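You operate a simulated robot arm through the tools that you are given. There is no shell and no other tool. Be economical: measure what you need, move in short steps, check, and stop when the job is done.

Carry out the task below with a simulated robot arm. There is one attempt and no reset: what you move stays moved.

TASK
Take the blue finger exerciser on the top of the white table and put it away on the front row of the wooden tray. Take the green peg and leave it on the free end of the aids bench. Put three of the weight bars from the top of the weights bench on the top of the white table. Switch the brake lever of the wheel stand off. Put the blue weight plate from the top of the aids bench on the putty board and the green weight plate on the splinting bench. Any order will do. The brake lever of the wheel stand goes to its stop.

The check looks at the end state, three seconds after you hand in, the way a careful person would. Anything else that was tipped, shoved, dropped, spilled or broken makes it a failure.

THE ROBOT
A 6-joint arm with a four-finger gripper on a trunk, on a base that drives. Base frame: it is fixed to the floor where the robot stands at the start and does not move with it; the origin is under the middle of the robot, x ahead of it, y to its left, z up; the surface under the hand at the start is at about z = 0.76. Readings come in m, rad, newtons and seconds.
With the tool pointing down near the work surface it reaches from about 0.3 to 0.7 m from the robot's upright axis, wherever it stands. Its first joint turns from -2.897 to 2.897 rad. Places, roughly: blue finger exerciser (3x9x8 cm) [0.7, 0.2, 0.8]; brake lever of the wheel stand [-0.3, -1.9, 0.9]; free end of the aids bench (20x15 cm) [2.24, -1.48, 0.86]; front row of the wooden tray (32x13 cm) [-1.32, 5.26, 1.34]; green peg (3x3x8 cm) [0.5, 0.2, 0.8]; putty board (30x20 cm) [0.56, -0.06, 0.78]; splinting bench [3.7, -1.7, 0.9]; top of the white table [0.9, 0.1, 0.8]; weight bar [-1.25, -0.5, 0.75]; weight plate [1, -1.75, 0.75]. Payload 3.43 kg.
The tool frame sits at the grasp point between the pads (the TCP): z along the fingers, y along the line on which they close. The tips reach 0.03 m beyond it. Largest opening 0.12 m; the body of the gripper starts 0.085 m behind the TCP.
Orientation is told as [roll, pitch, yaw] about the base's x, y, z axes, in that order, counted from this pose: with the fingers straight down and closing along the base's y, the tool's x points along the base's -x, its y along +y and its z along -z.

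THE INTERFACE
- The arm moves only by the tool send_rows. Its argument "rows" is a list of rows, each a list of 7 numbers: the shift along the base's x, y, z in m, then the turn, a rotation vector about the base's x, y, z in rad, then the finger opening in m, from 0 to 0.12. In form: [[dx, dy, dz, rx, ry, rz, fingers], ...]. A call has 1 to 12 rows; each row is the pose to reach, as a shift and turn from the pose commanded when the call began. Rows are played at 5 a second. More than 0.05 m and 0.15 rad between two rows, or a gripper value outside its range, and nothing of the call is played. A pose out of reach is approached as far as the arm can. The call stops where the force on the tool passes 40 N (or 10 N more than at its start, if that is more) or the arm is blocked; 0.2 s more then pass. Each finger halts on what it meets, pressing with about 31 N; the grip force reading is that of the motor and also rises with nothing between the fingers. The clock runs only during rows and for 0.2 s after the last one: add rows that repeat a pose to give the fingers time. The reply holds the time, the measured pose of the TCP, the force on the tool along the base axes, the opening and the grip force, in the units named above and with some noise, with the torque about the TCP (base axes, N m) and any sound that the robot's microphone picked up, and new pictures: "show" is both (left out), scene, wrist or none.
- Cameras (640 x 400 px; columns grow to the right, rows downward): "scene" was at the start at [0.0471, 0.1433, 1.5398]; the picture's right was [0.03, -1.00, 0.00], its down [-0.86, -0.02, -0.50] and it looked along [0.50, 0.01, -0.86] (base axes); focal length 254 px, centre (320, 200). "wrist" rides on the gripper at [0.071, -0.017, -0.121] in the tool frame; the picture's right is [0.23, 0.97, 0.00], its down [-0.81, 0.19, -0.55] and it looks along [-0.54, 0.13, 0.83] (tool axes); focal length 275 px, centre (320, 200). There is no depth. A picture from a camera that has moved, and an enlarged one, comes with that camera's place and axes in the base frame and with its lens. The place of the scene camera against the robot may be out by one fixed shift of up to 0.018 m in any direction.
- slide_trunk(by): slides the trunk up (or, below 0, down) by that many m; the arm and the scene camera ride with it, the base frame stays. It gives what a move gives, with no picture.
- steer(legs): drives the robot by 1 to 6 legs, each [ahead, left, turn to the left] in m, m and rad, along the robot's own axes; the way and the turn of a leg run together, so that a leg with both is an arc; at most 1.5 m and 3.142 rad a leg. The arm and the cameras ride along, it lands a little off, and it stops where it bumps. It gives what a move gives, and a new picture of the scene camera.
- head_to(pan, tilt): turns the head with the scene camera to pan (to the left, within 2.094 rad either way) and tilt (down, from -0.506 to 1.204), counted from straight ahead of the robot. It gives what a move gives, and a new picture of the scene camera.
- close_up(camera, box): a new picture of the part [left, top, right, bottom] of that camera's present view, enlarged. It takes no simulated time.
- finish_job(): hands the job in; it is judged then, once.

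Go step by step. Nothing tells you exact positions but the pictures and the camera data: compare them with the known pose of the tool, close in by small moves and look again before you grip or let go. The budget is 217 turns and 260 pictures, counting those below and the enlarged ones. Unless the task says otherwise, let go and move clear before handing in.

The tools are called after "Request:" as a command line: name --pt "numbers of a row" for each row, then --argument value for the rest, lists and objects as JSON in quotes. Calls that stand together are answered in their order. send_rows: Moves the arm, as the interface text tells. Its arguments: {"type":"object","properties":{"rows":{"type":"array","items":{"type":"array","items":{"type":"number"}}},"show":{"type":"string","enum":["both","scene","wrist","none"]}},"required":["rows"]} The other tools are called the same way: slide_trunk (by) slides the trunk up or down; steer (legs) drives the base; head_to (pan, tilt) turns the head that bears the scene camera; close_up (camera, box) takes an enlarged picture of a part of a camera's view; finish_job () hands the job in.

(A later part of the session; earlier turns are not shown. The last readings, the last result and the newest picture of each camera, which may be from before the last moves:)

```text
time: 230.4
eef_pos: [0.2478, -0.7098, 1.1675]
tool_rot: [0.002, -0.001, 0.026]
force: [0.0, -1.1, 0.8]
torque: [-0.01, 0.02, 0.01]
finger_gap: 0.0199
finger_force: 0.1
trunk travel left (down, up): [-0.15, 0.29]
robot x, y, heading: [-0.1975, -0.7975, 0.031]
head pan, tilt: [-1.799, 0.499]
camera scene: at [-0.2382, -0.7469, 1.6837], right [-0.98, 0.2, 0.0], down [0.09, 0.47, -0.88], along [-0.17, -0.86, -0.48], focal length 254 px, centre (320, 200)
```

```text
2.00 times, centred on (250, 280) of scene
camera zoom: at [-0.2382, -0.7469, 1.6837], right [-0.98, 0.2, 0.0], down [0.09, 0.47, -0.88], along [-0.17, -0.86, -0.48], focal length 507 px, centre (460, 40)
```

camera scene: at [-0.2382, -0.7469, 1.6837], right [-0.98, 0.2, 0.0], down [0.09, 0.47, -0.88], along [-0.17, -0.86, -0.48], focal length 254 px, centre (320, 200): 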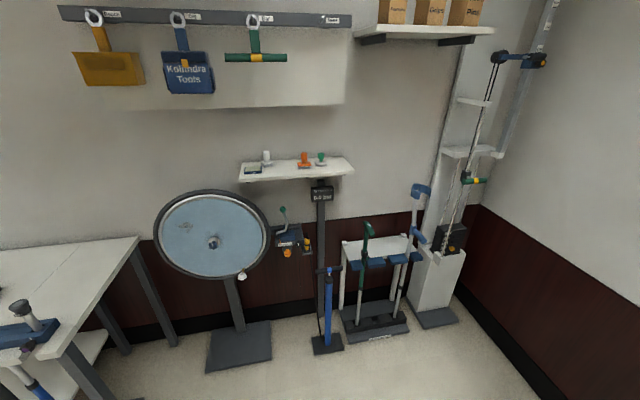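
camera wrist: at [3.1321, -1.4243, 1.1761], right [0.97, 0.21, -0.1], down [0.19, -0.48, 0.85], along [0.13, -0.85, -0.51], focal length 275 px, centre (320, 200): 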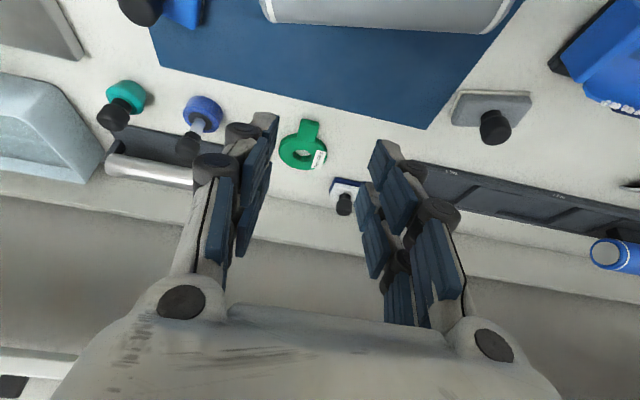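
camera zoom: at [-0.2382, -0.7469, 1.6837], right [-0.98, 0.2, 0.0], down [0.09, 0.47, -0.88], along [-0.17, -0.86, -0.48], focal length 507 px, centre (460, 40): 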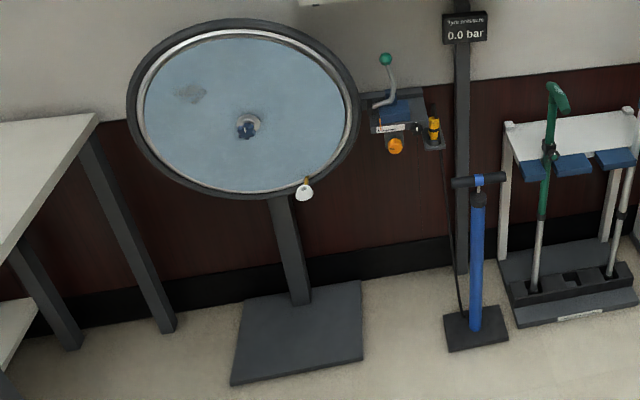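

The brake lever is the bent rod with the green knob near (-0.27, -1.85, 1.03), next to the wheel. I'll get closer, staying sideways, to understand how it pivots.

Request:
steer --legs '[[-0.1, -0.4, 0]]'

Request:
head_to --pan -1.6 --tilt 0.75

Request:
close_up --camera "scene" --box '[240, 125, 400, 225]'

```text
time: 233.0
eef_pos: [0.1598, -1.1117, 1.167]
tool_rot: [0.002, -0.001, 0.024]
force: [0.1, -0.7, -0.2]
torque: [0.0, -0.02, 0.02]
finger_gap: 0.0202
finger_force: 0.0
trunk travel left (down, up): [-0.15, 0.29]
robot x, y, heading: [-0.2869, -1.2025, 0.028]
head pan, tilt: [-1.799, 0.499]
camera scene: at [-0.326, -1.1491, 1.6837], right [-0.98, 0.2, 0.0], down [0.1, 0.47, -0.88], along [-0.17, -0.86, -0.48], focal length 254 px, centre (320, 200)
```

scene: 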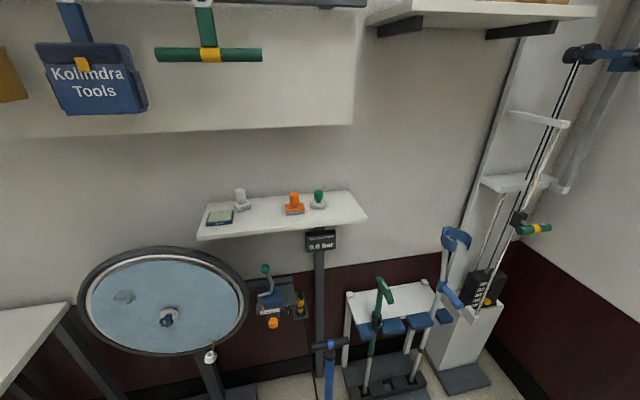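

```text
time: 233.8
eef_pos: [0.1591, -1.1105, 1.1672]
tool_rot: [0.002, -0.002, 0.024]
force: [0.3, -0.5, 0.0]
torque: [0.0, 0.01, 0.0]
finger_gap: 0.0201
finger_force: 0.1
trunk travel left (down, up): [-0.15, 0.29]
robot x, y, heading: [-0.2862, -1.1986, 0.03]
head pan, tilt: [-1.6, 0.75]
camera scene: at [-0.3079, -1.1421, 1.6618], right [-1.0, 0.0, 0.0], down [0.0, 0.68, -0.73], along [0.0, -0.73, -0.68], focal length 254 px, centre (320, 200)
```

scene: 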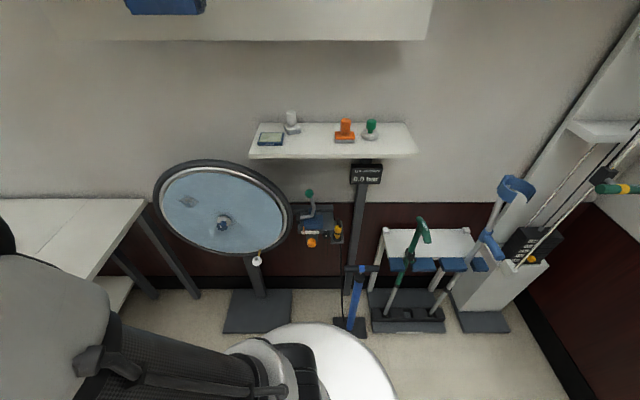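

```text
4.00 times, centred on (320, 175) of scene
camera zoom: at [-0.3079, -1.1421, 1.6618], right [-1.0, 0.0, 0.0], down [0.0, 0.68, -0.73], along [0.0, -0.73, -0.68], focal length 1014 px, centre (320, 300)
```

zoom: 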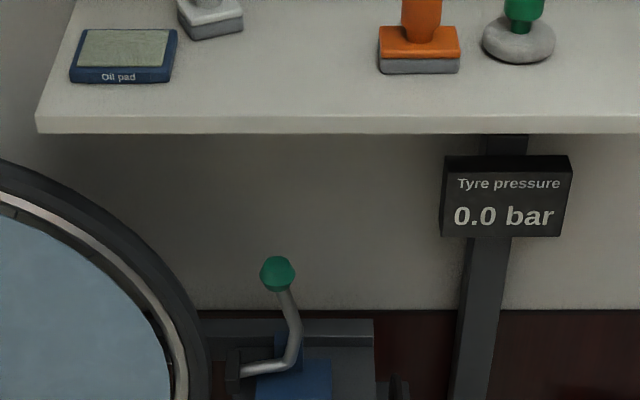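

Triangulated: knob at about (-0.267, -1.845, 1.032); pivot axis runs along x through (y -1.88, z 0.877), so the lever swings toward/away from the wall. A shelf hangs above, so I'll approach with the tool nearly horizontal.

Request:
steer --legs '[[0, 0, -1.6]]'

Request:
send_rows --pt "0 0 0 -0.14 0 0 0.03" --pt "0 0 0 -0.28 0 0 0.05" --pt "0 0 0 -0.42 0 0 0.06" --pt "0 0 0 -0.56 0 0 0.06" --pt "0 0 0 -0.7 0 0 0.06" --pt "0 0 -0.01 -0.84 0 0 0.06" --pt "0 0 -0.02 -0.98 0 0 0.06" --pt "0 0 -0.03 -1.1 0 0 0.06" --pt "0 0 -0.04 -1.2 0 0 0.06" --show "both"

```text
time: 238.0
eef_pos: [-0.2012, -1.6441, 1.1677]
tool_rot: [0.003, -0.003, -1.563]
force: [0.6, -0.1, 0.1]
torque: [0.01, -0.01, 0.0]
finger_gap: 0.02
finger_force: 0.2
trunk travel left (down, up): [-0.15, 0.29]
robot x, y, heading: [-0.2835, -1.2036, -1.556]
head pan, tilt: [-1.6, 0.75]
camera scene: at [-0.227, -1.1753, 1.6618], right [0.02, 1.0, 0.0], down [0.68, -0.01, -0.73], along [-0.73, 0.01, -0.68], focal length 254 px, centre (320, 200)
```

scene: 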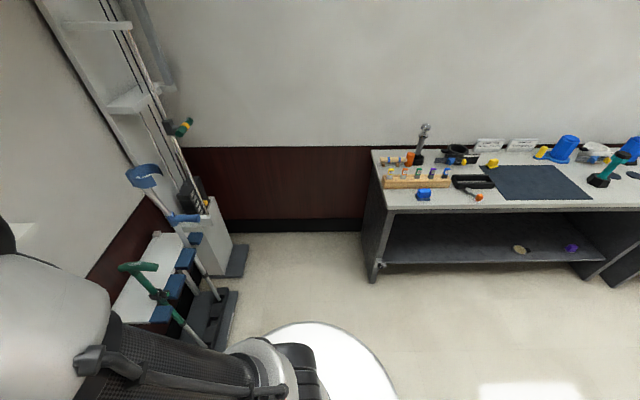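

```text
time: 240.0
eef_pos: [-0.1644, -1.6985, 1.1444]
tool_rot: [-0.079, -1.192, -1.497]
force: [1.6, -0.7, -0.2]
torque: [0.02, 0.03, 0.0]
finger_gap: 0.0599
finger_force: 0.0
out of reach, approached as far as the arm can: row 5, 6, 7, 8, 9
trunk travel left (down, up): [-0.15, 0.29]
robot x, y, heading: [-0.2841, -1.1989, -1.556]
head pan, tilt: [-1.6, 0.75]
camera scene: at [-0.2259, -1.1753, 1.6617], right [0.02, 1.0, 0.0], down [0.68, -0.01, -0.73], along [-0.73, 0.01, -0.68], focal length 254 px, centre (320, 200)
camera wrist: at [-0.1838, -1.5606, 1.123], right [0.97, 0.08, -0.24], down [0.22, 0.21, 0.95], along [0.13, -0.97, 0.19], focal length 275 px, centre (320, 200)
```

scene: 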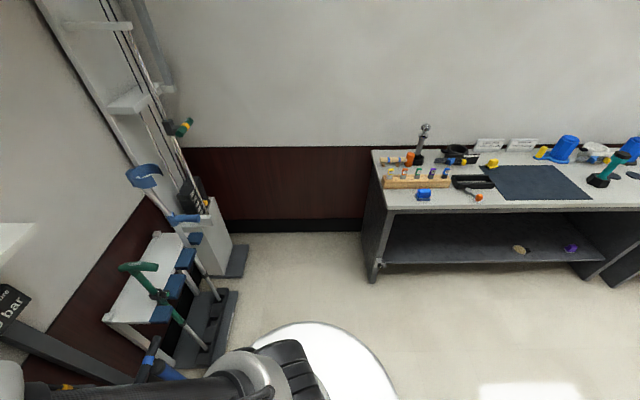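
wrist: 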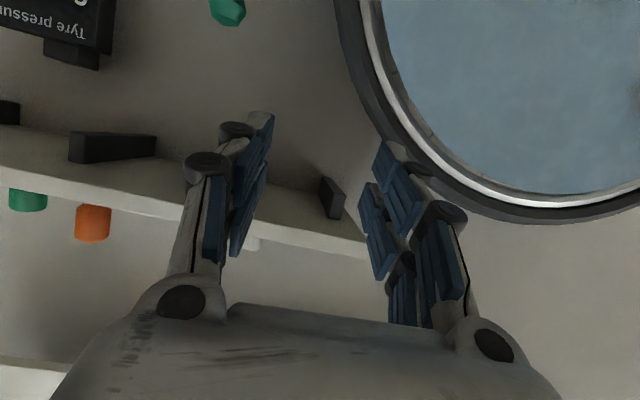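

I can see the green knob in the wrist view; it matches (-0.27, -1.845, 1.03). Now go in front of it with a slightly smaller tilt.

Request:
send_rows --pt "-0.02 -0.0 -0.02 0.1 0 0 0.05" --pt "-0.04 -0.01 -0.05 0.2 0 0 0.05" --pt "-0.06 -0.03 -0.075 0.2 0 0 0.05" --pt "-0.067 -0.065 -0.093 0.2 0 0 0.05" --show "wrist"

Request:
head_to --pan -0.3 --tilt 0.75

```text
time: 241.0
eef_pos: [-0.2207, -1.7752, 1.0633]
tool_rot: [-0.087, -0.989, -1.501]
force: [-0.9, -0.3, 0.2]
torque: [-0.02, -0.03, -0.02]
finger_gap: 0.0498
finger_force: 0.0
out of reach, approached as far as the arm can: row 1, 2, 3, 4
trunk travel left (down, up): [-0.15, 0.29]
robot x, y, heading: [-0.2808, -1.1996, -1.556]
head pan, tilt: [-1.6, 0.75]
camera wrist: at [-0.2387, -1.6358, 1.0697], right [0.96, 0.12, -0.24], down [0.24, 0.02, 0.97], along [0.12, -0.99, -0.01], focal length 275 px, centre (320, 200)
```

wrist: 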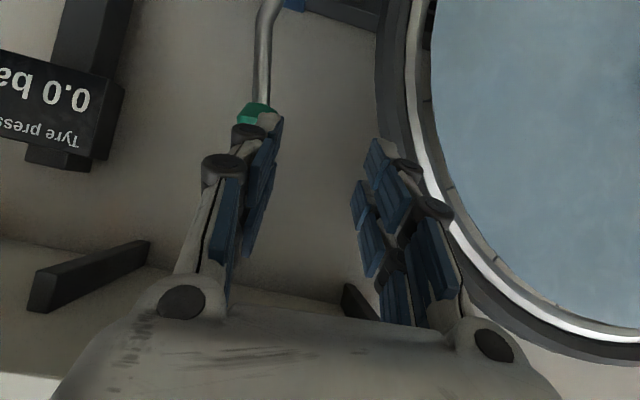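

```text
time: 242.5
eef_pos: [-0.2213, -1.7747, 1.0639]
tool_rot: [-0.083, -0.988, -1.503]
force: [0.0, -0.6, 0.3]
torque: [0.0, 0.01, -0.02]
finger_gap: 0.0502
finger_force: 0.1
trunk travel left (down, up): [-0.15, 0.29]
robot x, y, heading: [-0.2835, -1.1983, -1.56]
head pan, tilt: [-0.3, 0.75]
camera scene: at [-0.1675, -1.2561, 1.6618], right [-0.96, 0.28, 0.0], down [0.19, 0.65, -0.73], along [-0.21, -0.7, -0.68], focal length 254 px, centre (320, 200)
```

scene: 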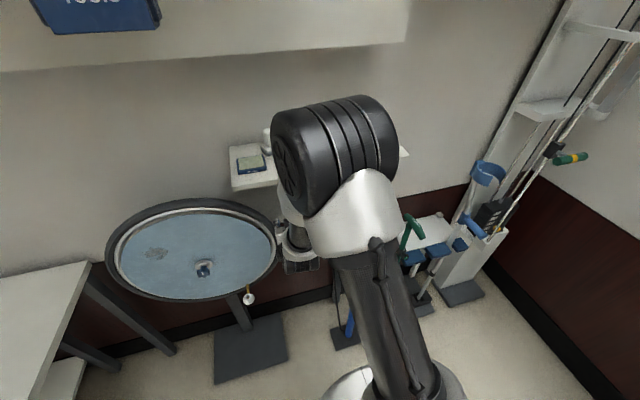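

The pose is distorted because the target is laterally off the arm's natural plane. I'll back up and shift the base to the right so the arm lines up.

Request:
steer --legs '[[-0.1, 0, 0], [0, -0.07, 0]]'

Request:
send_rows --pt "0 0 0 0 0 0 0.05" --pt "0 0 0 0 0 0 0.05" --show "none"

```text
time: 244.3
eef_pos: [-0.294, -1.6735, 1.0635]
tool_rot: [-0.082, -0.987, -1.503]
force: [-0.6, -0.3, 0.1]
torque: [-0.03, -0.03, 0.01]
finger_gap: 0.0498
finger_force: 0.1
trunk travel left (down, up): [-0.15, 0.29]
robot x, y, heading: [-0.3545, -1.102, -1.557]
head pan, tilt: [-0.3, 0.75]
camera scene: at [-0.2404, -1.1563, 1.6618], right [-0.96, 0.28, 0.0], down [0.19, 0.65, -0.73], along [-0.21, -0.7, -0.68], focal length 254 px, centre (320, 200)
```

scene: 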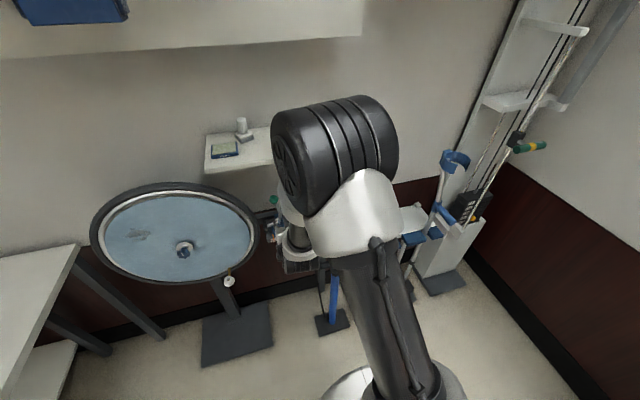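

```text
time: 244.9
eef_pos: [-0.2937, -1.6731, 1.0628]
tool_rot: [-0.084, -0.987, -1.503]
force: [0.1, -0.1, -0.4]
torque: [-0.03, 0.01, 0.0]
finger_gap: 0.0502
finger_force: 0.1
trunk travel left (down, up): [-0.15, 0.29]
robot x, y, heading: [-0.3544, -1.1034, -1.558]
head pan, tilt: [-0.3, 0.75]
```

Request:
send_rows --pt "0.01 0.0 -0.01 0.001 -0.02 0.005 0.05" --pt "0.02 -0.01 -0.02 0.003 -0.046 0.013 0.05" --pt "0.026 -0.03 -0.028 0.003 -0.046 0.013 0.05" --show "wrist"

```text
time: 245.7
eef_pos: [-0.273, -1.7156, 1.0447]
tool_rot: [-0.052, -0.978, -1.512]
force: [0.6, 0.2, 0.3]
torque: [0.02, -0.04, -0.03]
finger_gap: 0.0503
finger_force: 0.0
out of reach, approached as far as the arm can: row 1, 2, 3
trunk travel left (down, up): [-0.15, 0.29]
robot x, y, heading: [-0.3563, -1.1006, -1.555]
head pan, tilt: [-0.3, 0.75]
camera wrist: at [-0.2931, -1.5762, 1.0525], right [0.96, 0.15, -0.22], down [0.22, 0.01, 0.98], along [0.14, -0.99, -0.02], focal length 275 px, centre (320, 200)
```

wrist: 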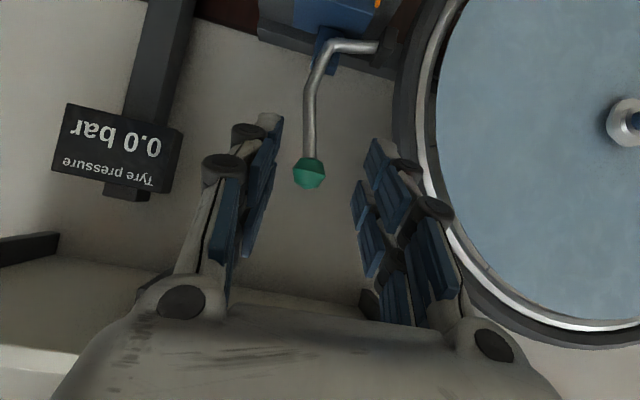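

Knob is centred between the fingers in view. Advancing toward it.

Request:
send_rows --pt "0.0 -0.04 0.0 0.05 0 0 0.05" --pt "0.0 -0.075 -0.005 0.05 0 0 0.05" --show "wrist"

```text
time: 246.3
eef_pos: [-0.2728, -1.7904, 1.0386]
tool_rot: [0.0, -0.936, -1.561]
force: [-0.5, -0.5, -0.9]
torque: [-0.03, 0.01, 0.03]
finger_gap: 0.05
finger_force: 0.1
trunk travel left (down, up): [-0.15, 0.29]
robot x, y, heading: [-0.3565, -1.095, -1.556]
head pan, tilt: [-0.3, 0.75]
camera wrist: at [-0.2923, -1.6522, 1.0523], right [0.97, 0.15, -0.18], down [0.19, -0.03, 0.98], along [0.14, -0.99, -0.06], focal length 275 px, centre (320, 200)
```

wrist: 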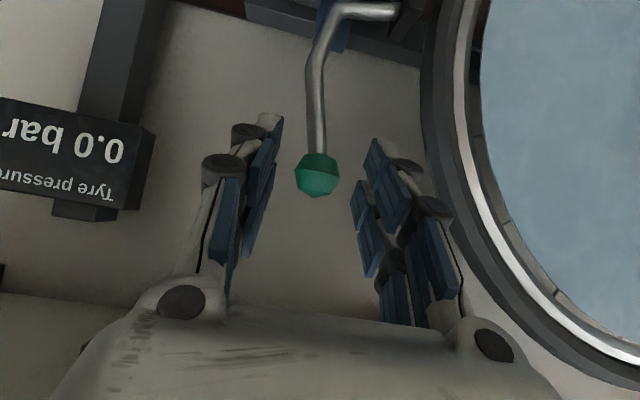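

Request:
send_rows --pt "0.001 -0.026 -0.006 0 0 0 0.05" --pt "0.002 -0.05 -0.011 0 0 0 0.05" --pt "0.002 -0.052 -0.012 0 0 0 0.03" --pt "0.002 -0.052 -0.012 0 0 0 0.01" --pt "0.002 -0.052 -0.012 0 0 0 0.0" --show "wrist"

```text
time: 247.5
eef_pos: [-0.2707, -1.8427, 1.0261]
tool_rot: [0.002, -0.937, -1.559]
force: [2.3, -0.6, 1.7]
torque: [0.1, -0.19, 0.18]
finger_gap: 0.0313
finger_force: 35.9
trunk travel left (down, up): [-0.15, 0.29]
robot x, y, heading: [-0.3548, -1.1, -1.557]
head pan, tilt: [-0.3, 0.75]
camera wrist: at [-0.2902, -1.7037, 1.0401], right [0.97, 0.15, -0.18], down [0.19, -0.03, 0.98], along [0.14, -0.99, -0.06], focal length 275 px, centre (320, 200)
```

wrist: 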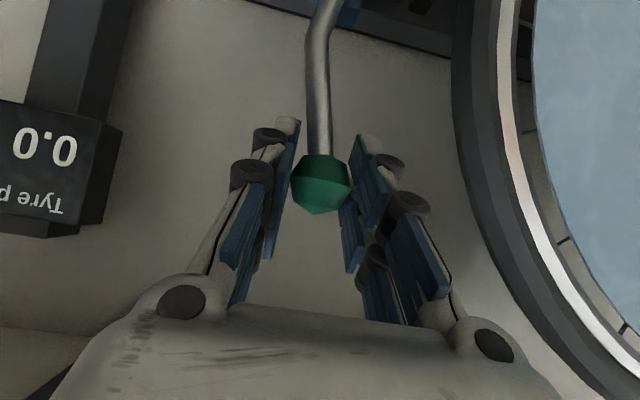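

Knob gripped. Test pull of about 2 cm toward the room along the arc.

Request:
send_rows --pt "0 0.008 -0.001 0 0 0 0" --pt "0 0.016 -0.003 0 0 0 0" --pt "0 0.022 -0.005 0 0 0 0" --show "wrist"

```text
time: 248.0
eef_pos: [-0.2718, -1.8416, 1.0279]
tool_rot: [0.001, -0.948, -1.565]
force: [1.5, -24.7, -15.9]
torque: [-0.41, -0.09, 0.0]
finger_gap: 0.031
finger_force: 45.2
trunk travel left (down, up): [-0.15, 0.29]
robot x, y, heading: [-0.3559, -1.0987, -1.556]
head pan, tilt: [-0.3, 0.75]
stopped in row 2: the force on the tool passed its limit at 43 N (the readings are from after the stop); the commanded pose is now the measured one
camera wrist: at [-0.2915, -1.7022, 1.0388], right [0.97, 0.14, -0.19], down [0.19, -0.02, 0.98], along [0.13, -0.99, -0.05], focal length 275 px, centre (320, 200)
```

wrist: 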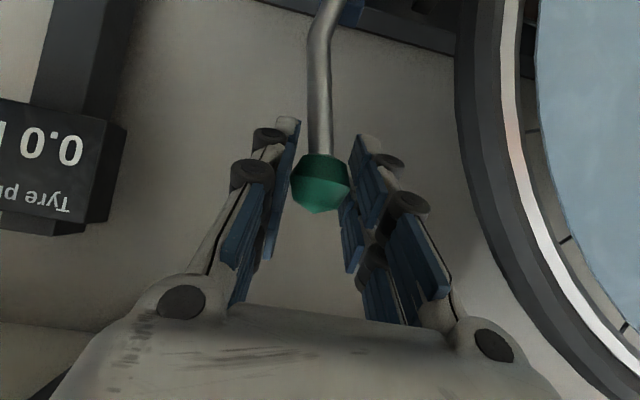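

Blocked that way. Test the other direction, toward the wall.

Request:
send_rows --pt "0 -0.006 0.001 0 0 0 0" --pt "0 -0.012 0.002 0 0 0 0" --pt "0 -0.018 0.002 0 0 0 0" --show "none"

```text
time: 248.7
eef_pos: [-0.273, -1.8423, 1.0271]
tool_rot: [0.003, -0.935, -1.564]
force: [-0.7, 17.0, 10.4]
torque: [0.19, 0.18, -0.06]
finger_gap: 0.0311
finger_force: 44.5
trunk travel left (down, up): [-0.15, 0.29]
robot x, y, heading: [-0.3577, -1.0998, -1.556]
head pan, tilt: [-0.3, 0.75]
stopped in row 3: the force on the tool passed its limit at 43 N (the readings are from after the stop); the commanded pose is now the measured one
```

Both y directions are stiff, so the pivot must allow motion in the x–z plane. Test to the right (-x, slightly down).

Request:
send_rows --pt "-0.006 0 -0.002 0 0 0 0" --pt "-0.012 0 -0.004 0 0 0 0" --pt "-0.018 0 -0.006 0 0 0 0" --show "none"

```text
time: 249.5
eef_pos: [-0.2891, -1.8451, 1.023]
tool_rot: [-0.002, -0.941, -1.563]
force: [1.3, 10.0, 23.9]
torque: [0.28, -0.07, -0.04]
finger_gap: 0.0318
finger_force: 45.0
trunk travel left (down, up): [-0.15, 0.29]
robot x, y, heading: [-0.3539, -1.0997, -1.557]
head pan, tilt: [-0.3, 0.75]
```

It moves freely to -x. Relieve the vertical load and continue.

Request:
send_rows --pt "-0.004 0.002 0.003 0 0 0 0" --pt "-0.012 0.002 0.004 0 0 0 0" --pt "-0.02 0.002 0.003 0 0 0 0" --show "wrist"

```text
time: 250.3
eef_pos: [-0.2969, -1.844, 1.0226]
tool_rot: [-0.009, -0.927, -1.561]
force: [5.4, 0.8, 5.8]
torque: [-0.17, -0.5, 0.17]
finger_gap: 0.032
finger_force: 45.0
out of reach, approached as far as the arm can: row 2, 3
trunk travel left (down, up): [-0.15, 0.29]
robot x, y, heading: [-0.357, -1.1036, -1.557]
head pan, tilt: [-0.3, 0.75]
camera wrist: at [-0.3156, -1.7062, 1.0382], right [0.97, 0.14, -0.19], down [0.2, -0.05, 0.98], along [0.13, -0.99, -0.07], focal length 275 px, centre (320, 200)
```

wrist: 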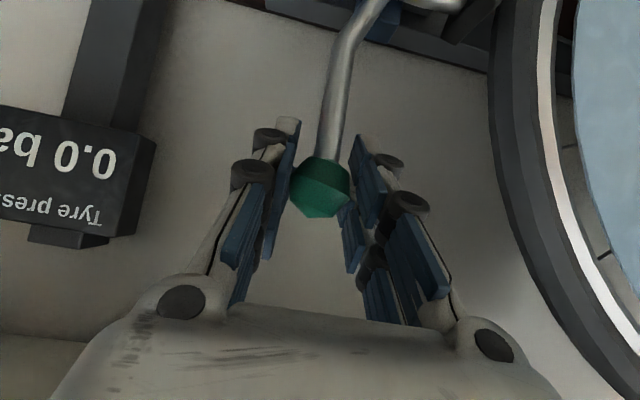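

The lever is swinging clockwise toward -x. To keep the arm in its comfortable plane I'll release, shift the base right, and push on with closed fingers.

Request:
send_rows --pt "0 0 0 0 0 0 0.045" --pt "0 0 0 0 0 0 0.055" --pt "0 0.03 0.0 0 0 0 0.055" --pt "0.0 0.07 0.0 0 0 0 0.055" --pt "0.0 0.11 0.0 0 0 0 0.055" --show "wrist"

Request:
steer --legs '[[0, -0.12, 0]]'

```text
time: 251.5
eef_pos: [-0.2819, -1.7342, 1.0269]
tool_rot: [-0.018, -0.93, -1.559]
force: [0.5, 1.6, 0.7]
torque: [-0.02, 0.0, -0.02]
finger_gap: 0.0553
finger_force: 0.1
out of reach, approached as far as the arm can: row 3, 4, 5
trunk travel left (down, up): [-0.15, 0.29]
robot x, y, heading: [-0.3589, -1.0957, -1.555]
head pan, tilt: [-0.3, 0.75]
camera wrist: at [-0.299, -1.5957, 1.042], right [0.97, 0.13, -0.2], down [0.2, -0.04, 0.98], along [0.12, -0.99, -0.07], focal length 275 px, centre (320, 200)
```

wrist: 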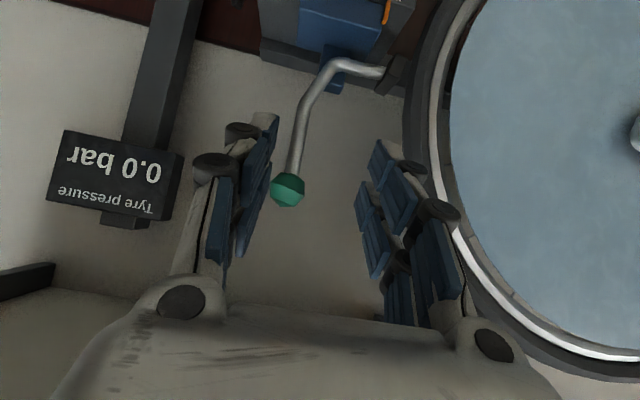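

```text
time: 252.8
eef_pos: [-0.4033, -1.7392, 1.0253]
tool_rot: [-0.017, -0.928, -1.562]
force: [-1.0, -0.4, 0.5]
torque: [0.0, -0.02, 0.0]
finger_gap: 0.0551
finger_force: 0.1
trunk travel left (down, up): [-0.15, 0.29]
robot x, y, heading: [-0.4759, -1.1064, -1.559]
head pan, tilt: [-0.3, 0.75]
camera scene: at [-0.3607, -1.1576, 1.6619], right [-0.96, 0.28, 0.0], down [0.19, 0.65, -0.73], along [-0.21, -0.7, -0.68], focal length 254 px, centre (320, 200)
```

scene: 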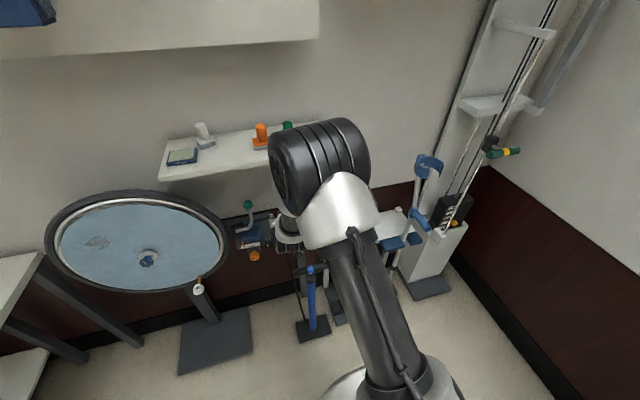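

Lever holds at knob ≈(-0.299, -1.845, 1.022). Re-grip with the base in its new place.

Request:
send_rows --pt "0.035 0 0 0 0 0 0.055" --pt "0.07 0 0 0 0 0 0.055" --pt "0.104 0 0 0 0 0 0.055" --pt "0.104 -0.03 0 0 0 0 0.055" --show "wrist"

```text
time: 253.8
eef_pos: [-0.2983, -1.7676, 1.024]
tool_rot: [-0.02, -0.927, -1.559]
force: [-0.7, 0.4, 0.1]
torque: [0.03, -0.04, 0.0]
finger_gap: 0.0549
finger_force: 0.0
trunk travel left (down, up): [-0.15, 0.29]
robot x, y, heading: [-0.4748, -1.1034, -1.559]
head pan, tilt: [-0.3, 0.75]
camera wrist: at [-0.3153, -1.6291, 1.0393], right [0.97, 0.13, -0.2], down [0.2, -0.05, 0.98], along [0.12, -0.99, -0.07], focal length 275 px, centre (320, 200)
```

wrist: 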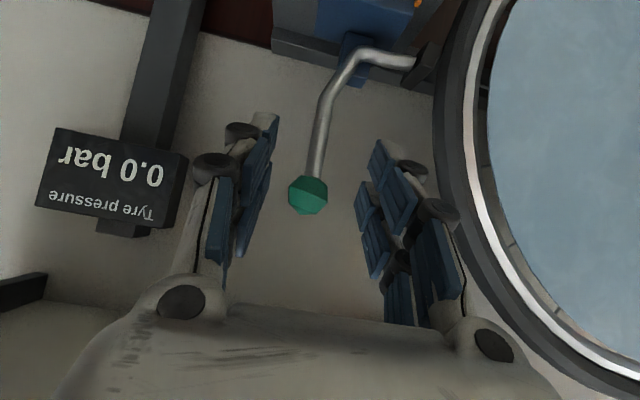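

Request:
send_rows --pt "0 -0.04 0 0 0 0 0.055" --pt "0 -0.076 -0.001 0 0 0 0.055" --pt "0 -0.076 -0.001 0 0 0 0.03" --pt "0 -0.076 -0.001 0 0 0 0.0" --pt "0 -0.076 -0.001 0 0 0 0.0" --pt "-0.01 -0.076 -0.005 0 0 0 0.0" --pt "-0.02 -0.076 -0.009 0 0 0 0.0" --show "none"

```text
time: 255.4
eef_pos: [-0.32, -1.8442, 1.0185]
tool_rot: [-0.019, -0.93, -1.561]
force: [5.7, -3.9, 4.3]
torque: [0.15, -0.49, 0.24]
finger_gap: 0.0312
finger_force: 44.5
trunk travel left (down, up): [-0.15, 0.29]
robot x, y, heading: [-0.4751, -1.1025, -1.559]
head pan, tilt: [-0.3, 0.75]
```

Request:
send_rows --pt "-0.011 0 -0.006 0 0 0 0.0" --pt "-0.02 0 -0.013 0 0 0 0.0" --pt "-0.029 0 -0.021 0 0 0 0.0" --show "none"

```text
time: 256.2
eef_pos: [-0.3471, -1.8461, 1.0036]
tool_rot: [-0.016, -0.94, -1.565]
force: [11.9, -5.6, 27.1]
torque: [-0.31, -2.99, 0.24]
finger_gap: 0.0393
finger_force: 44.7
trunk travel left (down, up): [-0.15, 0.29]
robot x, y, heading: [-0.4761, -1.1023, -1.559]
head pan, tilt: [-0.3, 0.75]
```

The knob is twisting in the grip. Release, back off, and look at how far it moved.

Request:
send_rows --pt "0 0 0.006 0 0 0 0.045" --pt "0 0 0.006 0 0 0 0.06" --pt "0 0 0.006 0 0 0 0.065" --pt "0 0.04 0.006 0 0 0 0.065" --pt "0 0.09 0.006 0 0 0 0.065" --show "wrist"

```text
time: 257.4
eef_pos: [-0.3478, -1.7531, 1.0058]
tool_rot: [-0.018, -0.928, -1.561]
force: [-0.8, 0.8, 0.0]
torque: [-0.03, 0.0, -0.01]
finger_gap: 0.065
finger_force: 0.1
trunk travel left (down, up): [-0.15, 0.29]
robot x, y, heading: [-0.4744, -1.1009, -1.56]
head pan, tilt: [-0.3, 0.75]
camera wrist: at [-0.3647, -1.6146, 1.02], right [0.97, 0.13, -0.19], down [0.2, -0.04, 0.98], along [0.12, -0.99, -0.07], focal length 275 px, centre (320, 200)
```

wrist: 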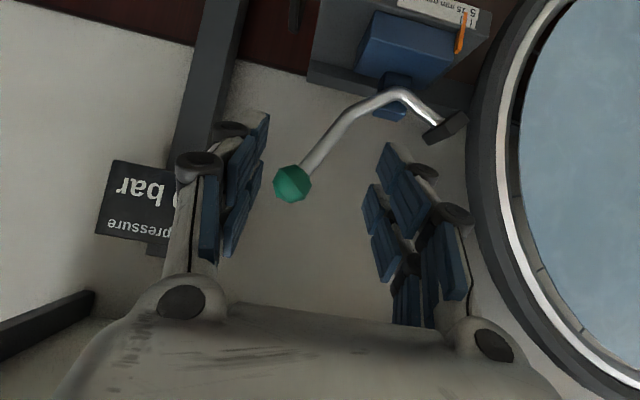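

The lever has swung ~0.6 rad about its hub; the knob is now at about (-0.363, -1.845, 0.994). I'll push it further down from above with closed fingers to find its stop.

Request:
send_rows --pt "-0.005 0 0.03 0 0 0 0.03" --pt "-0.01 0 0.05 0 0 0 0.0" --pt "-0.01 -0.04 0.05 0 0 0 0.0" --pt "-0.01 -0.082 0.05 0 0 0 0.0" --pt "-0.012 -0.082 0.04 0 0 0 0.0" --pt "-0.015 -0.082 0.03 0 0 0 0.0" --pt "-0.02 -0.082 0.02 0 0 0 0.0" --show "wrist"

```text
time: 258.9
eef_pos: [-0.361, -1.8446, 1.0415]
tool_rot: [-0.018, -0.96, -1.562]
force: [0.9, 0.6, 13.3]
torque: [-0.06, 0.0, -0.01]
finger_gap: 0.0001
finger_force: 30.7
trunk travel left (down, up): [-0.15, 0.29]
robot x, y, heading: [-0.4781, -1.1005, -1.558]
head pan, tilt: [-0.3, 0.75]
stopped in row 7: the force on the tool passed its limit at 47 N (the readings are from after the stop); the commanded pose is now the measured one
camera wrist: at [-0.3791, -1.7055, 1.052], right [0.97, 0.13, -0.2], down [0.2, -0.02, 0.98], along [0.12, -0.99, -0.04], focal length 275 px, centre (320, 200)
```

wrist: 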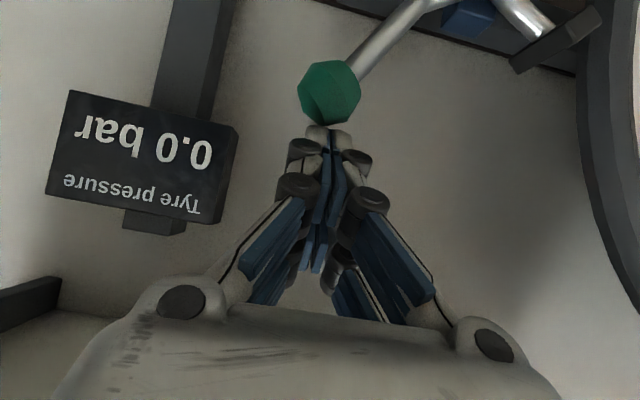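

The lever is now firmly against its stop (47 N and no motion). Retreat and take a verifying picture.

Request:
send_rows --pt "0 0.01 0.02 0 0 0 0.0" --pt "0 0.05 0.02 0 0 0 0.0" --pt "0 0.09 0.02 0 0 0 0.0" --pt "0 0.13 0.02 0.05 0 0 0.0" --pt "0 0.15 0.03 0.15 0 0 0.0" --pt "0 0.16 0.05 0.3 0 0 0.0" --pt "0 0.17 0.08 0.45 0 0 0.0" --pt "0 0.18 0.1 0.6 0 0 0.0" --pt "0 0.19 0.12 0.75 0 0 0.0" --pt "0 0.19 0.14 0.9 0 0 0.0" --show "none"

Request:
head_to --pan 0.15 --tilt 0.65

Request:
close_up --camera "scene" --box '[200, 120, 440, 270]'

```text
time: 261.1
eef_pos: [-0.3615, -1.6544, 1.1764]
tool_rot: [-0.008, -0.046, -1.564]
force: [-0.7, 0.7, -0.2]
torque: [0.02, -0.01, -0.02]
finger_gap: 0.0
finger_force: 31.7
out of reach, approached as far as the arm can: row 6, 7
trunk travel left (down, up): [-0.15, 0.29]
robot x, y, heading: [-0.4779, -1.1014, -1.559]
head pan, tilt: [-0.3, 0.75]
```

```text
time: 262.0
eef_pos: [-0.3627, -1.6521, 1.178]
tool_rot: [-0.011, -0.051, -1.566]
force: [0.1, -0.1, 0.0]
torque: [-0.02, 0.0, -0.01]
finger_gap: 0.0
finger_force: 31.1
trunk travel left (down, up): [-0.15, 0.29]
robot x, y, heading: [-0.4745, -1.1, -1.557]
head pan, tilt: [0.15, 0.649]
camera scene: at [-0.3218, -1.1635, 1.6703], right [-0.99, -0.16, 0.0], down [-0.1, 0.6, -0.8], along [0.13, -0.79, -0.6], focal length 254 px, centre (320, 200)
```

scene: 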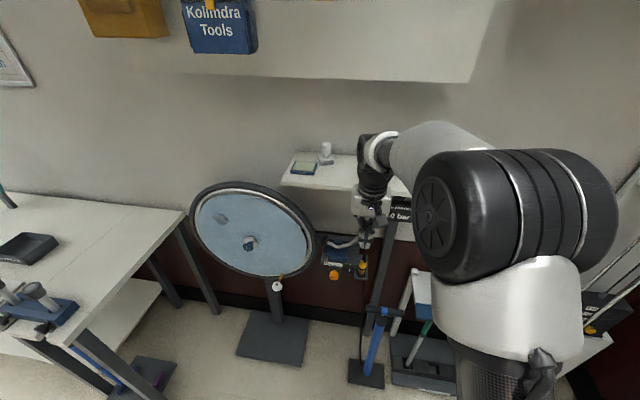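

```text
2.67 times, centred on (320, 195) of scene
camera zoom: at [-0.3218, -1.1635, 1.6703], right [-0.99, -0.16, 0.0], down [-0.1, 0.6, -0.8], along [0.13, -0.79, -0.6], focal length 676 px, centre (320, 213)
```

zoom: 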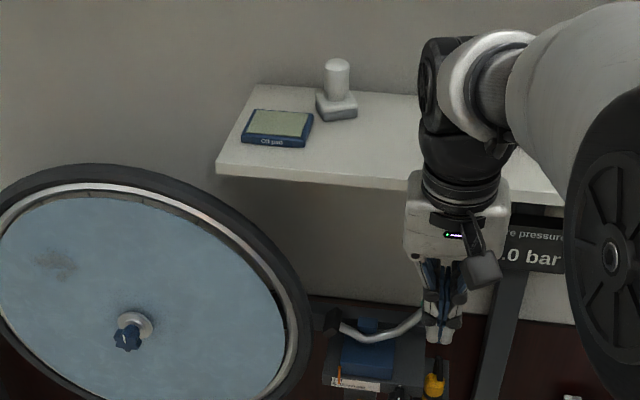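

Lever is turned down to its end. Now the weight bars: back off and turn to face the weights bench.

Request:
steer --legs '[[-0.45, 0, 0], [0, 0, -1.58]]'

Request:
head_to --pan 0.0 --tilt 0.75

Request:
head_to --pan 1.3 --tilt 0.65

Request:
close_up --camera "scene" --box '[240, 140, 480, 290]'

```text
time: 268.7
eef_pos: [-1.0371, -0.7408, 1.1765]
tool_rot: [-0.011, -0.049, 3.113]
force: [-0.2, -0.1, -0.4]
torque: [0.04, -0.02, -0.01]
finger_gap: 0.0002
finger_force: 31.4
trunk travel left (down, up): [-0.15, 0.29]
robot x, y, heading: [-0.4828, -0.6479, 3.125]
head pan, tilt: [0.15, 0.649]
camera scene: at [-0.551, -0.797, 1.6704], right [-0.13, 0.99, 0.0], down [0.6, 0.08, -0.8], along [-0.79, -0.1, -0.6], focal length 254 px, centre (320, 200)
```

scene: 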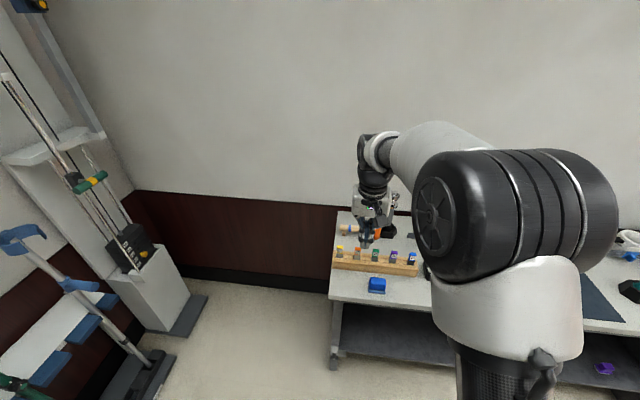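

```text
time: 269.4
eef_pos: [-1.0366, -0.74, 1.1763]
tool_rot: [-0.01, -0.048, 3.114]
force: [-0.7, 0.3, -0.4]
torque: [0.06, 0.03, -0.01]
finger_gap: 0.0001
finger_force: 31.1
trunk travel left (down, up): [-0.15, 0.29]
robot x, y, heading: [-0.4853, -0.6448, 3.12]
head pan, tilt: [0.0, 0.75]
camera scene: at [-0.5477, -0.7843, 1.6618], right [0.02, 1.0, 0.0], down [0.68, -0.01, -0.73], along [-0.73, 0.01, -0.68], focal length 254 px, centre (320, 200)
```

scene: 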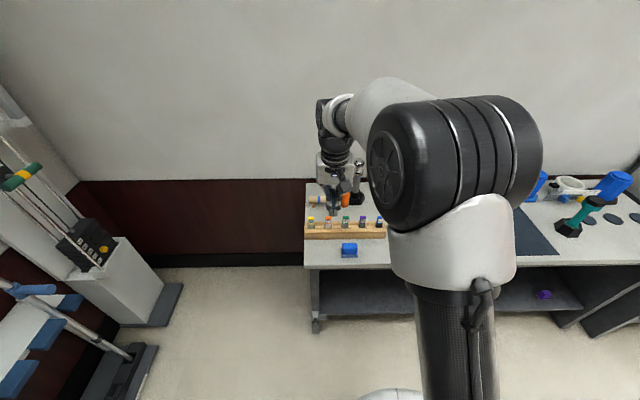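

```text
time: 270.8
eef_pos: [-1.0373, -0.7414, 1.1772]
tool_rot: [-0.009, -0.05, 3.114]
force: [1.2, 0.3, -0.4]
torque: [0.01, 0.01, -0.01]
finger_gap: 0.0001
finger_force: 31.0
trunk travel left (down, up): [-0.15, 0.29]
robot x, y, heading: [-0.4819, -0.6437, 3.127]
head pan, tilt: [1.3, 0.649]
camera scene: at [-0.4898, -0.869, 1.6703], right [-0.96, 0.29, 0.0], down [0.17, 0.58, -0.8], along [-0.23, -0.76, -0.6], focal length 254 px, centre (320, 200)
```

scene: 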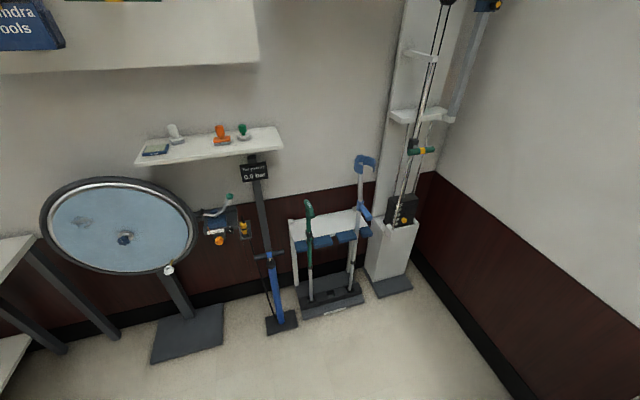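

```text
2.67 times, centred on (360, 215) of scene
camera zoom: at [-0.4898, -0.869, 1.6703], right [-0.96, 0.29, 0.0], down [0.17, 0.58, -0.8], along [-0.23, -0.76, -0.6], focal length 676 px, centre (213, 160)
```

zoom: 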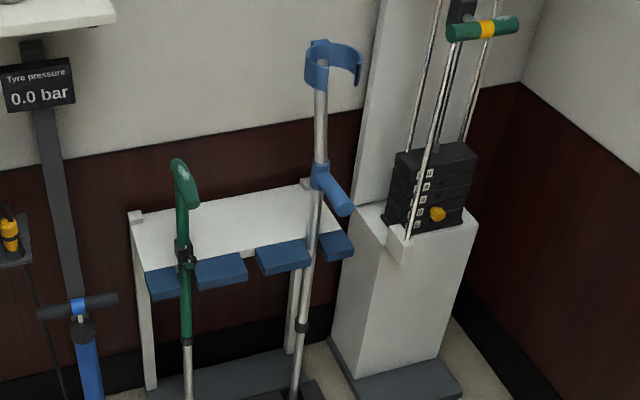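

Request:
close_up --camera "scene" --box '[180, 170, 280, 270]'

Request:
head_to --pan 0.0 --tilt 0.9

Request:
close_up --camera "scene" --box '[290, 140, 410, 240]'

Request:
close_up --camera "wrist" --box '[0, 0, 640, 400]'

```text
4.00 times, centred on (230, 220) of scene
camera zoom: at [-0.4898, -0.869, 1.6703], right [-0.96, 0.29, 0.0], down [0.17, 0.58, -0.8], along [-0.23, -0.76, -0.6], focal length 1014 px, centre (680, 120)
```

zoom: 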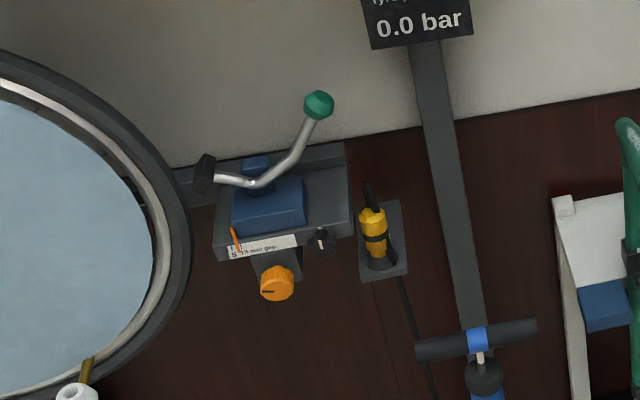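

```text
time: 272.3
eef_pos: [-1.0365, -0.7412, 1.1773]
tool_rot: [-0.011, -0.049, 3.111]
force: [-0.3, -0.1, -1.0]
torque: [-0.04, 0.01, 0.0]
finger_gap: 0.0002
finger_force: 30.7
trunk travel left (down, up): [-0.15, 0.29]
robot x, y, heading: [-0.48, -0.6459, 3.12]
head pan, tilt: [0.0, 0.901]
camera scene: at [-0.5403, -0.7844, 1.6499], right [0.02, 1.0, 0.0], down [0.78, -0.02, -0.62], along [-0.62, 0.01, -0.78], focal length 254 px, centre (320, 200)
```

scene: 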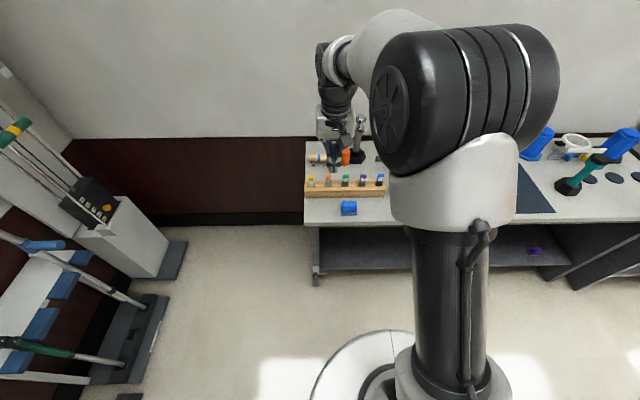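

```text
4.00 times, centred on (350, 190) of scene
camera zoom: at [-0.5403, -0.7844, 1.6499], right [0.02, 1.0, 0.0], down [0.78, -0.02, -0.62], along [-0.62, 0.01, -0.78], focal length 1014 px, centre (200, 240)
```

zoom: 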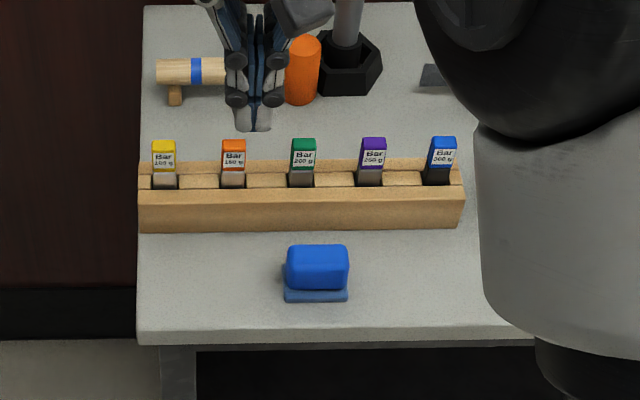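

```text
1.00 times, centred on (320, 200) of wrist (not enlarged: the box is as wide or as high as the picture)
camera zoom: at [-0.9603, -0.7278, 1.2939], right [0.2, -0.98, -0.02], down [-0.79, -0.18, 0.59], along [-0.58, -0.1, -0.81], focal length 275 px, centre (320, 200)
```

zoom: 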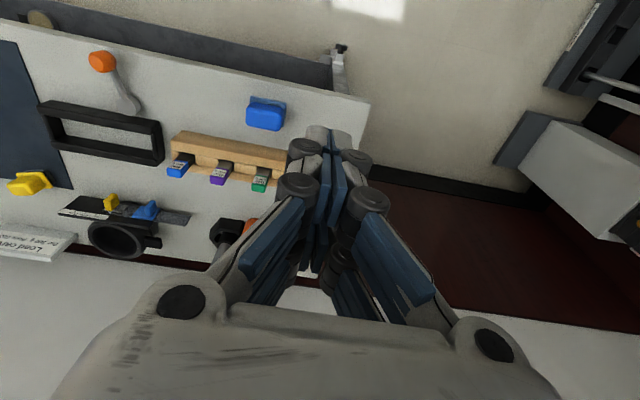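

Brake lever is over at its other end. The weight bars stand in slots of a wooden rack near x≈-1.2, y from -0.81 (yellow) to -0.54 (blue). Move closer and look from above.

Request:
steer --legs '[[0.14, -0.045, 0]]'

Request:
send_rows --pt "0.02 0 0 0 -0.025 0.015 0.03" --pt "0.04 0 0 0 -0.05 0.03 0.05" --pt "0.06 0 -0.02 0 -0.05 0.03 0.05" --pt "0.06 0 -0.04 0 -0.05 0.03 0.05" --show "wrist"

```text
time: 273.7
eef_pos: [-1.1738, -0.6926, 1.1772]
tool_rot: [-0.009, -0.049, 3.113]
force: [0.1, 0.1, -0.4]
torque: [-0.03, -0.05, 0.03]
finger_gap: 0.0001
finger_force: 31.2
trunk travel left (down, up): [-0.15, 0.29]
robot x, y, heading: [-0.6159, -0.5993, 3.121]
head pan, tilt: [0.0, 0.901]
camera scene: at [-0.6773, -0.7356, 1.6498], right [0.02, 1.0, 0.0], down [0.78, -0.02, -0.62], along [-0.62, 0.01, -0.78], focal length 254 px, centre (320, 200)
```

scene: 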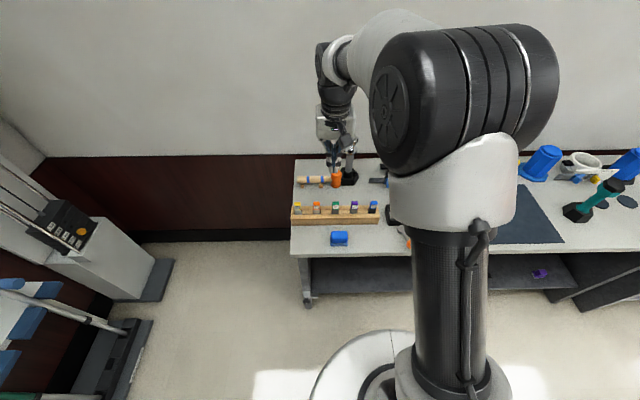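

```text
time: 274.7
eef_pos: [-1.114, -0.6937, 1.1369]
tool_rot: [-0.011, 0.0, -3.14]
force: [0.0, 0.0, -0.5]
torque: [0.03, 0.01, -0.01]
finger_gap: 0.0498
finger_force: 0.1
trunk travel left (down, up): [-0.15, 0.29]
robot x, y, heading: [-0.6176, -0.5996, 3.118]
head pan, tilt: [0.0, 0.901]
camera wrist: at [-1.0436, -0.6781, 1.2565], right [0.23, -0.97, -0.01], down [-0.81, -0.2, 0.55], along [-0.54, -0.12, -0.83], focal length 275 px, centre (320, 200)
```

wrist: 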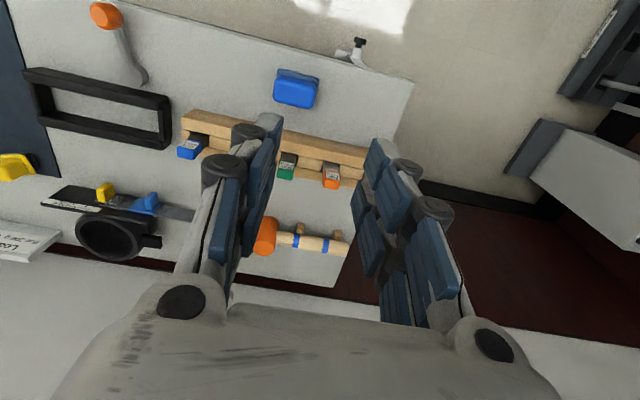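

Request:
close_up --camera "wrist" --box '[160, 60, 440, 235]'

Request:
close_up --camera "scene" --box '[280, 160, 400, 260]'

```text
2.29 times, centred on (300, 148) of wrist
camera zoom: at [-1.0436, -0.6781, 1.2565], right [0.23, -0.97, -0.01], down [-0.81, -0.2, 0.55], along [-0.54, -0.12, -0.83], focal length 629 px, centre (366, 320)
```

zoom: 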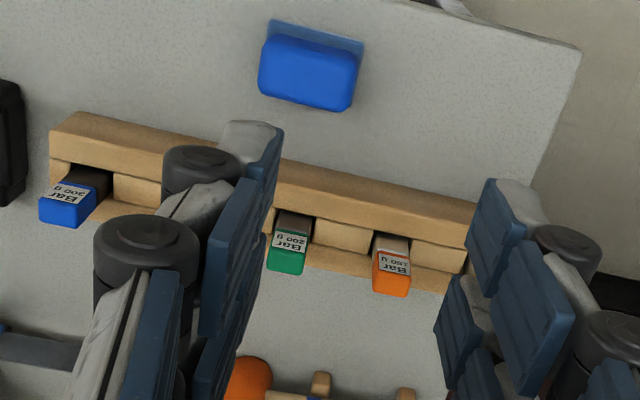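

```text
4.00 times, centred on (340, 210) of scene
camera zoom: at [-0.6766, -0.7361, 1.6498], right [0.02, 1.0, 0.0], down [0.78, -0.02, -0.62], along [-0.62, 0.01, -0.78], focal length 1014 px, centre (240, 160)
```

zoom: 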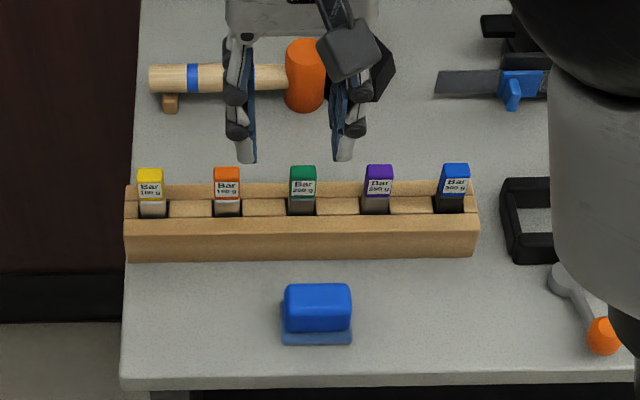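

Bars are at x≈-1.227, tops at z≈0.924: yellow y≈-0.799, orange -0.734, green -0.670. Hover above yellow first.

Request:
send_rows --pt "-0.03 -0.03 -0.02 0 0 0 0.05" --pt "-0.06 -0.06 -0.04 0 0 0 0.05" --pt "-0.09 -0.09 -0.06 0 0 0 0.05" --pt "-0.113 -0.105 -0.09 0 0 0 0.05" --pt "-0.113 -0.105 -0.13 0 0 0 0.05" --show "wrist"

Request:
close_up --camera "scene" --box '[270, 160, 390, 260]'

```text
time: 275.9
eef_pos: [-1.2268, -0.7974, 1.0057]
tool_rot: [-0.011, 0.0, -3.14]
force: [-0.2, 0.0, 0.2]
torque: [0.02, -0.02, -0.01]
finger_gap: 0.0498
finger_force: 0.0
trunk travel left (down, up): [-0.15, 0.29]
robot x, y, heading: [-0.6208, -0.6005, 3.123]
head pan, tilt: [0.0, 0.901]
camera wrist: at [-1.157, -0.7821, 1.1268], right [0.23, -0.97, -0.01], down [-0.81, -0.2, 0.55], along [-0.54, -0.12, -0.83], focal length 275 px, centre (320, 200)
```

wrist: 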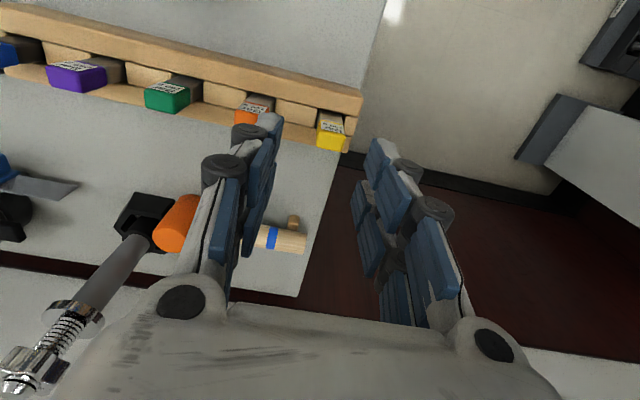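

```text
4.00 times, centred on (330, 210) of scene
camera zoom: at [-0.6765, -0.7362, 1.6498], right [0.02, 1.0, 0.0], down [0.78, -0.02, -0.62], along [-0.62, 0.01, -0.78], focal length 1014 px, centre (280, 160)
```

zoom: 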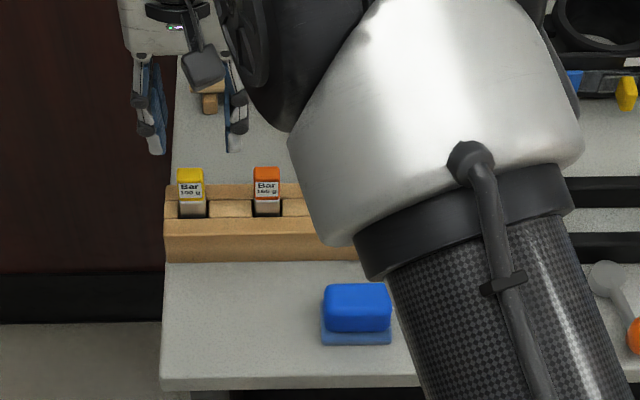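

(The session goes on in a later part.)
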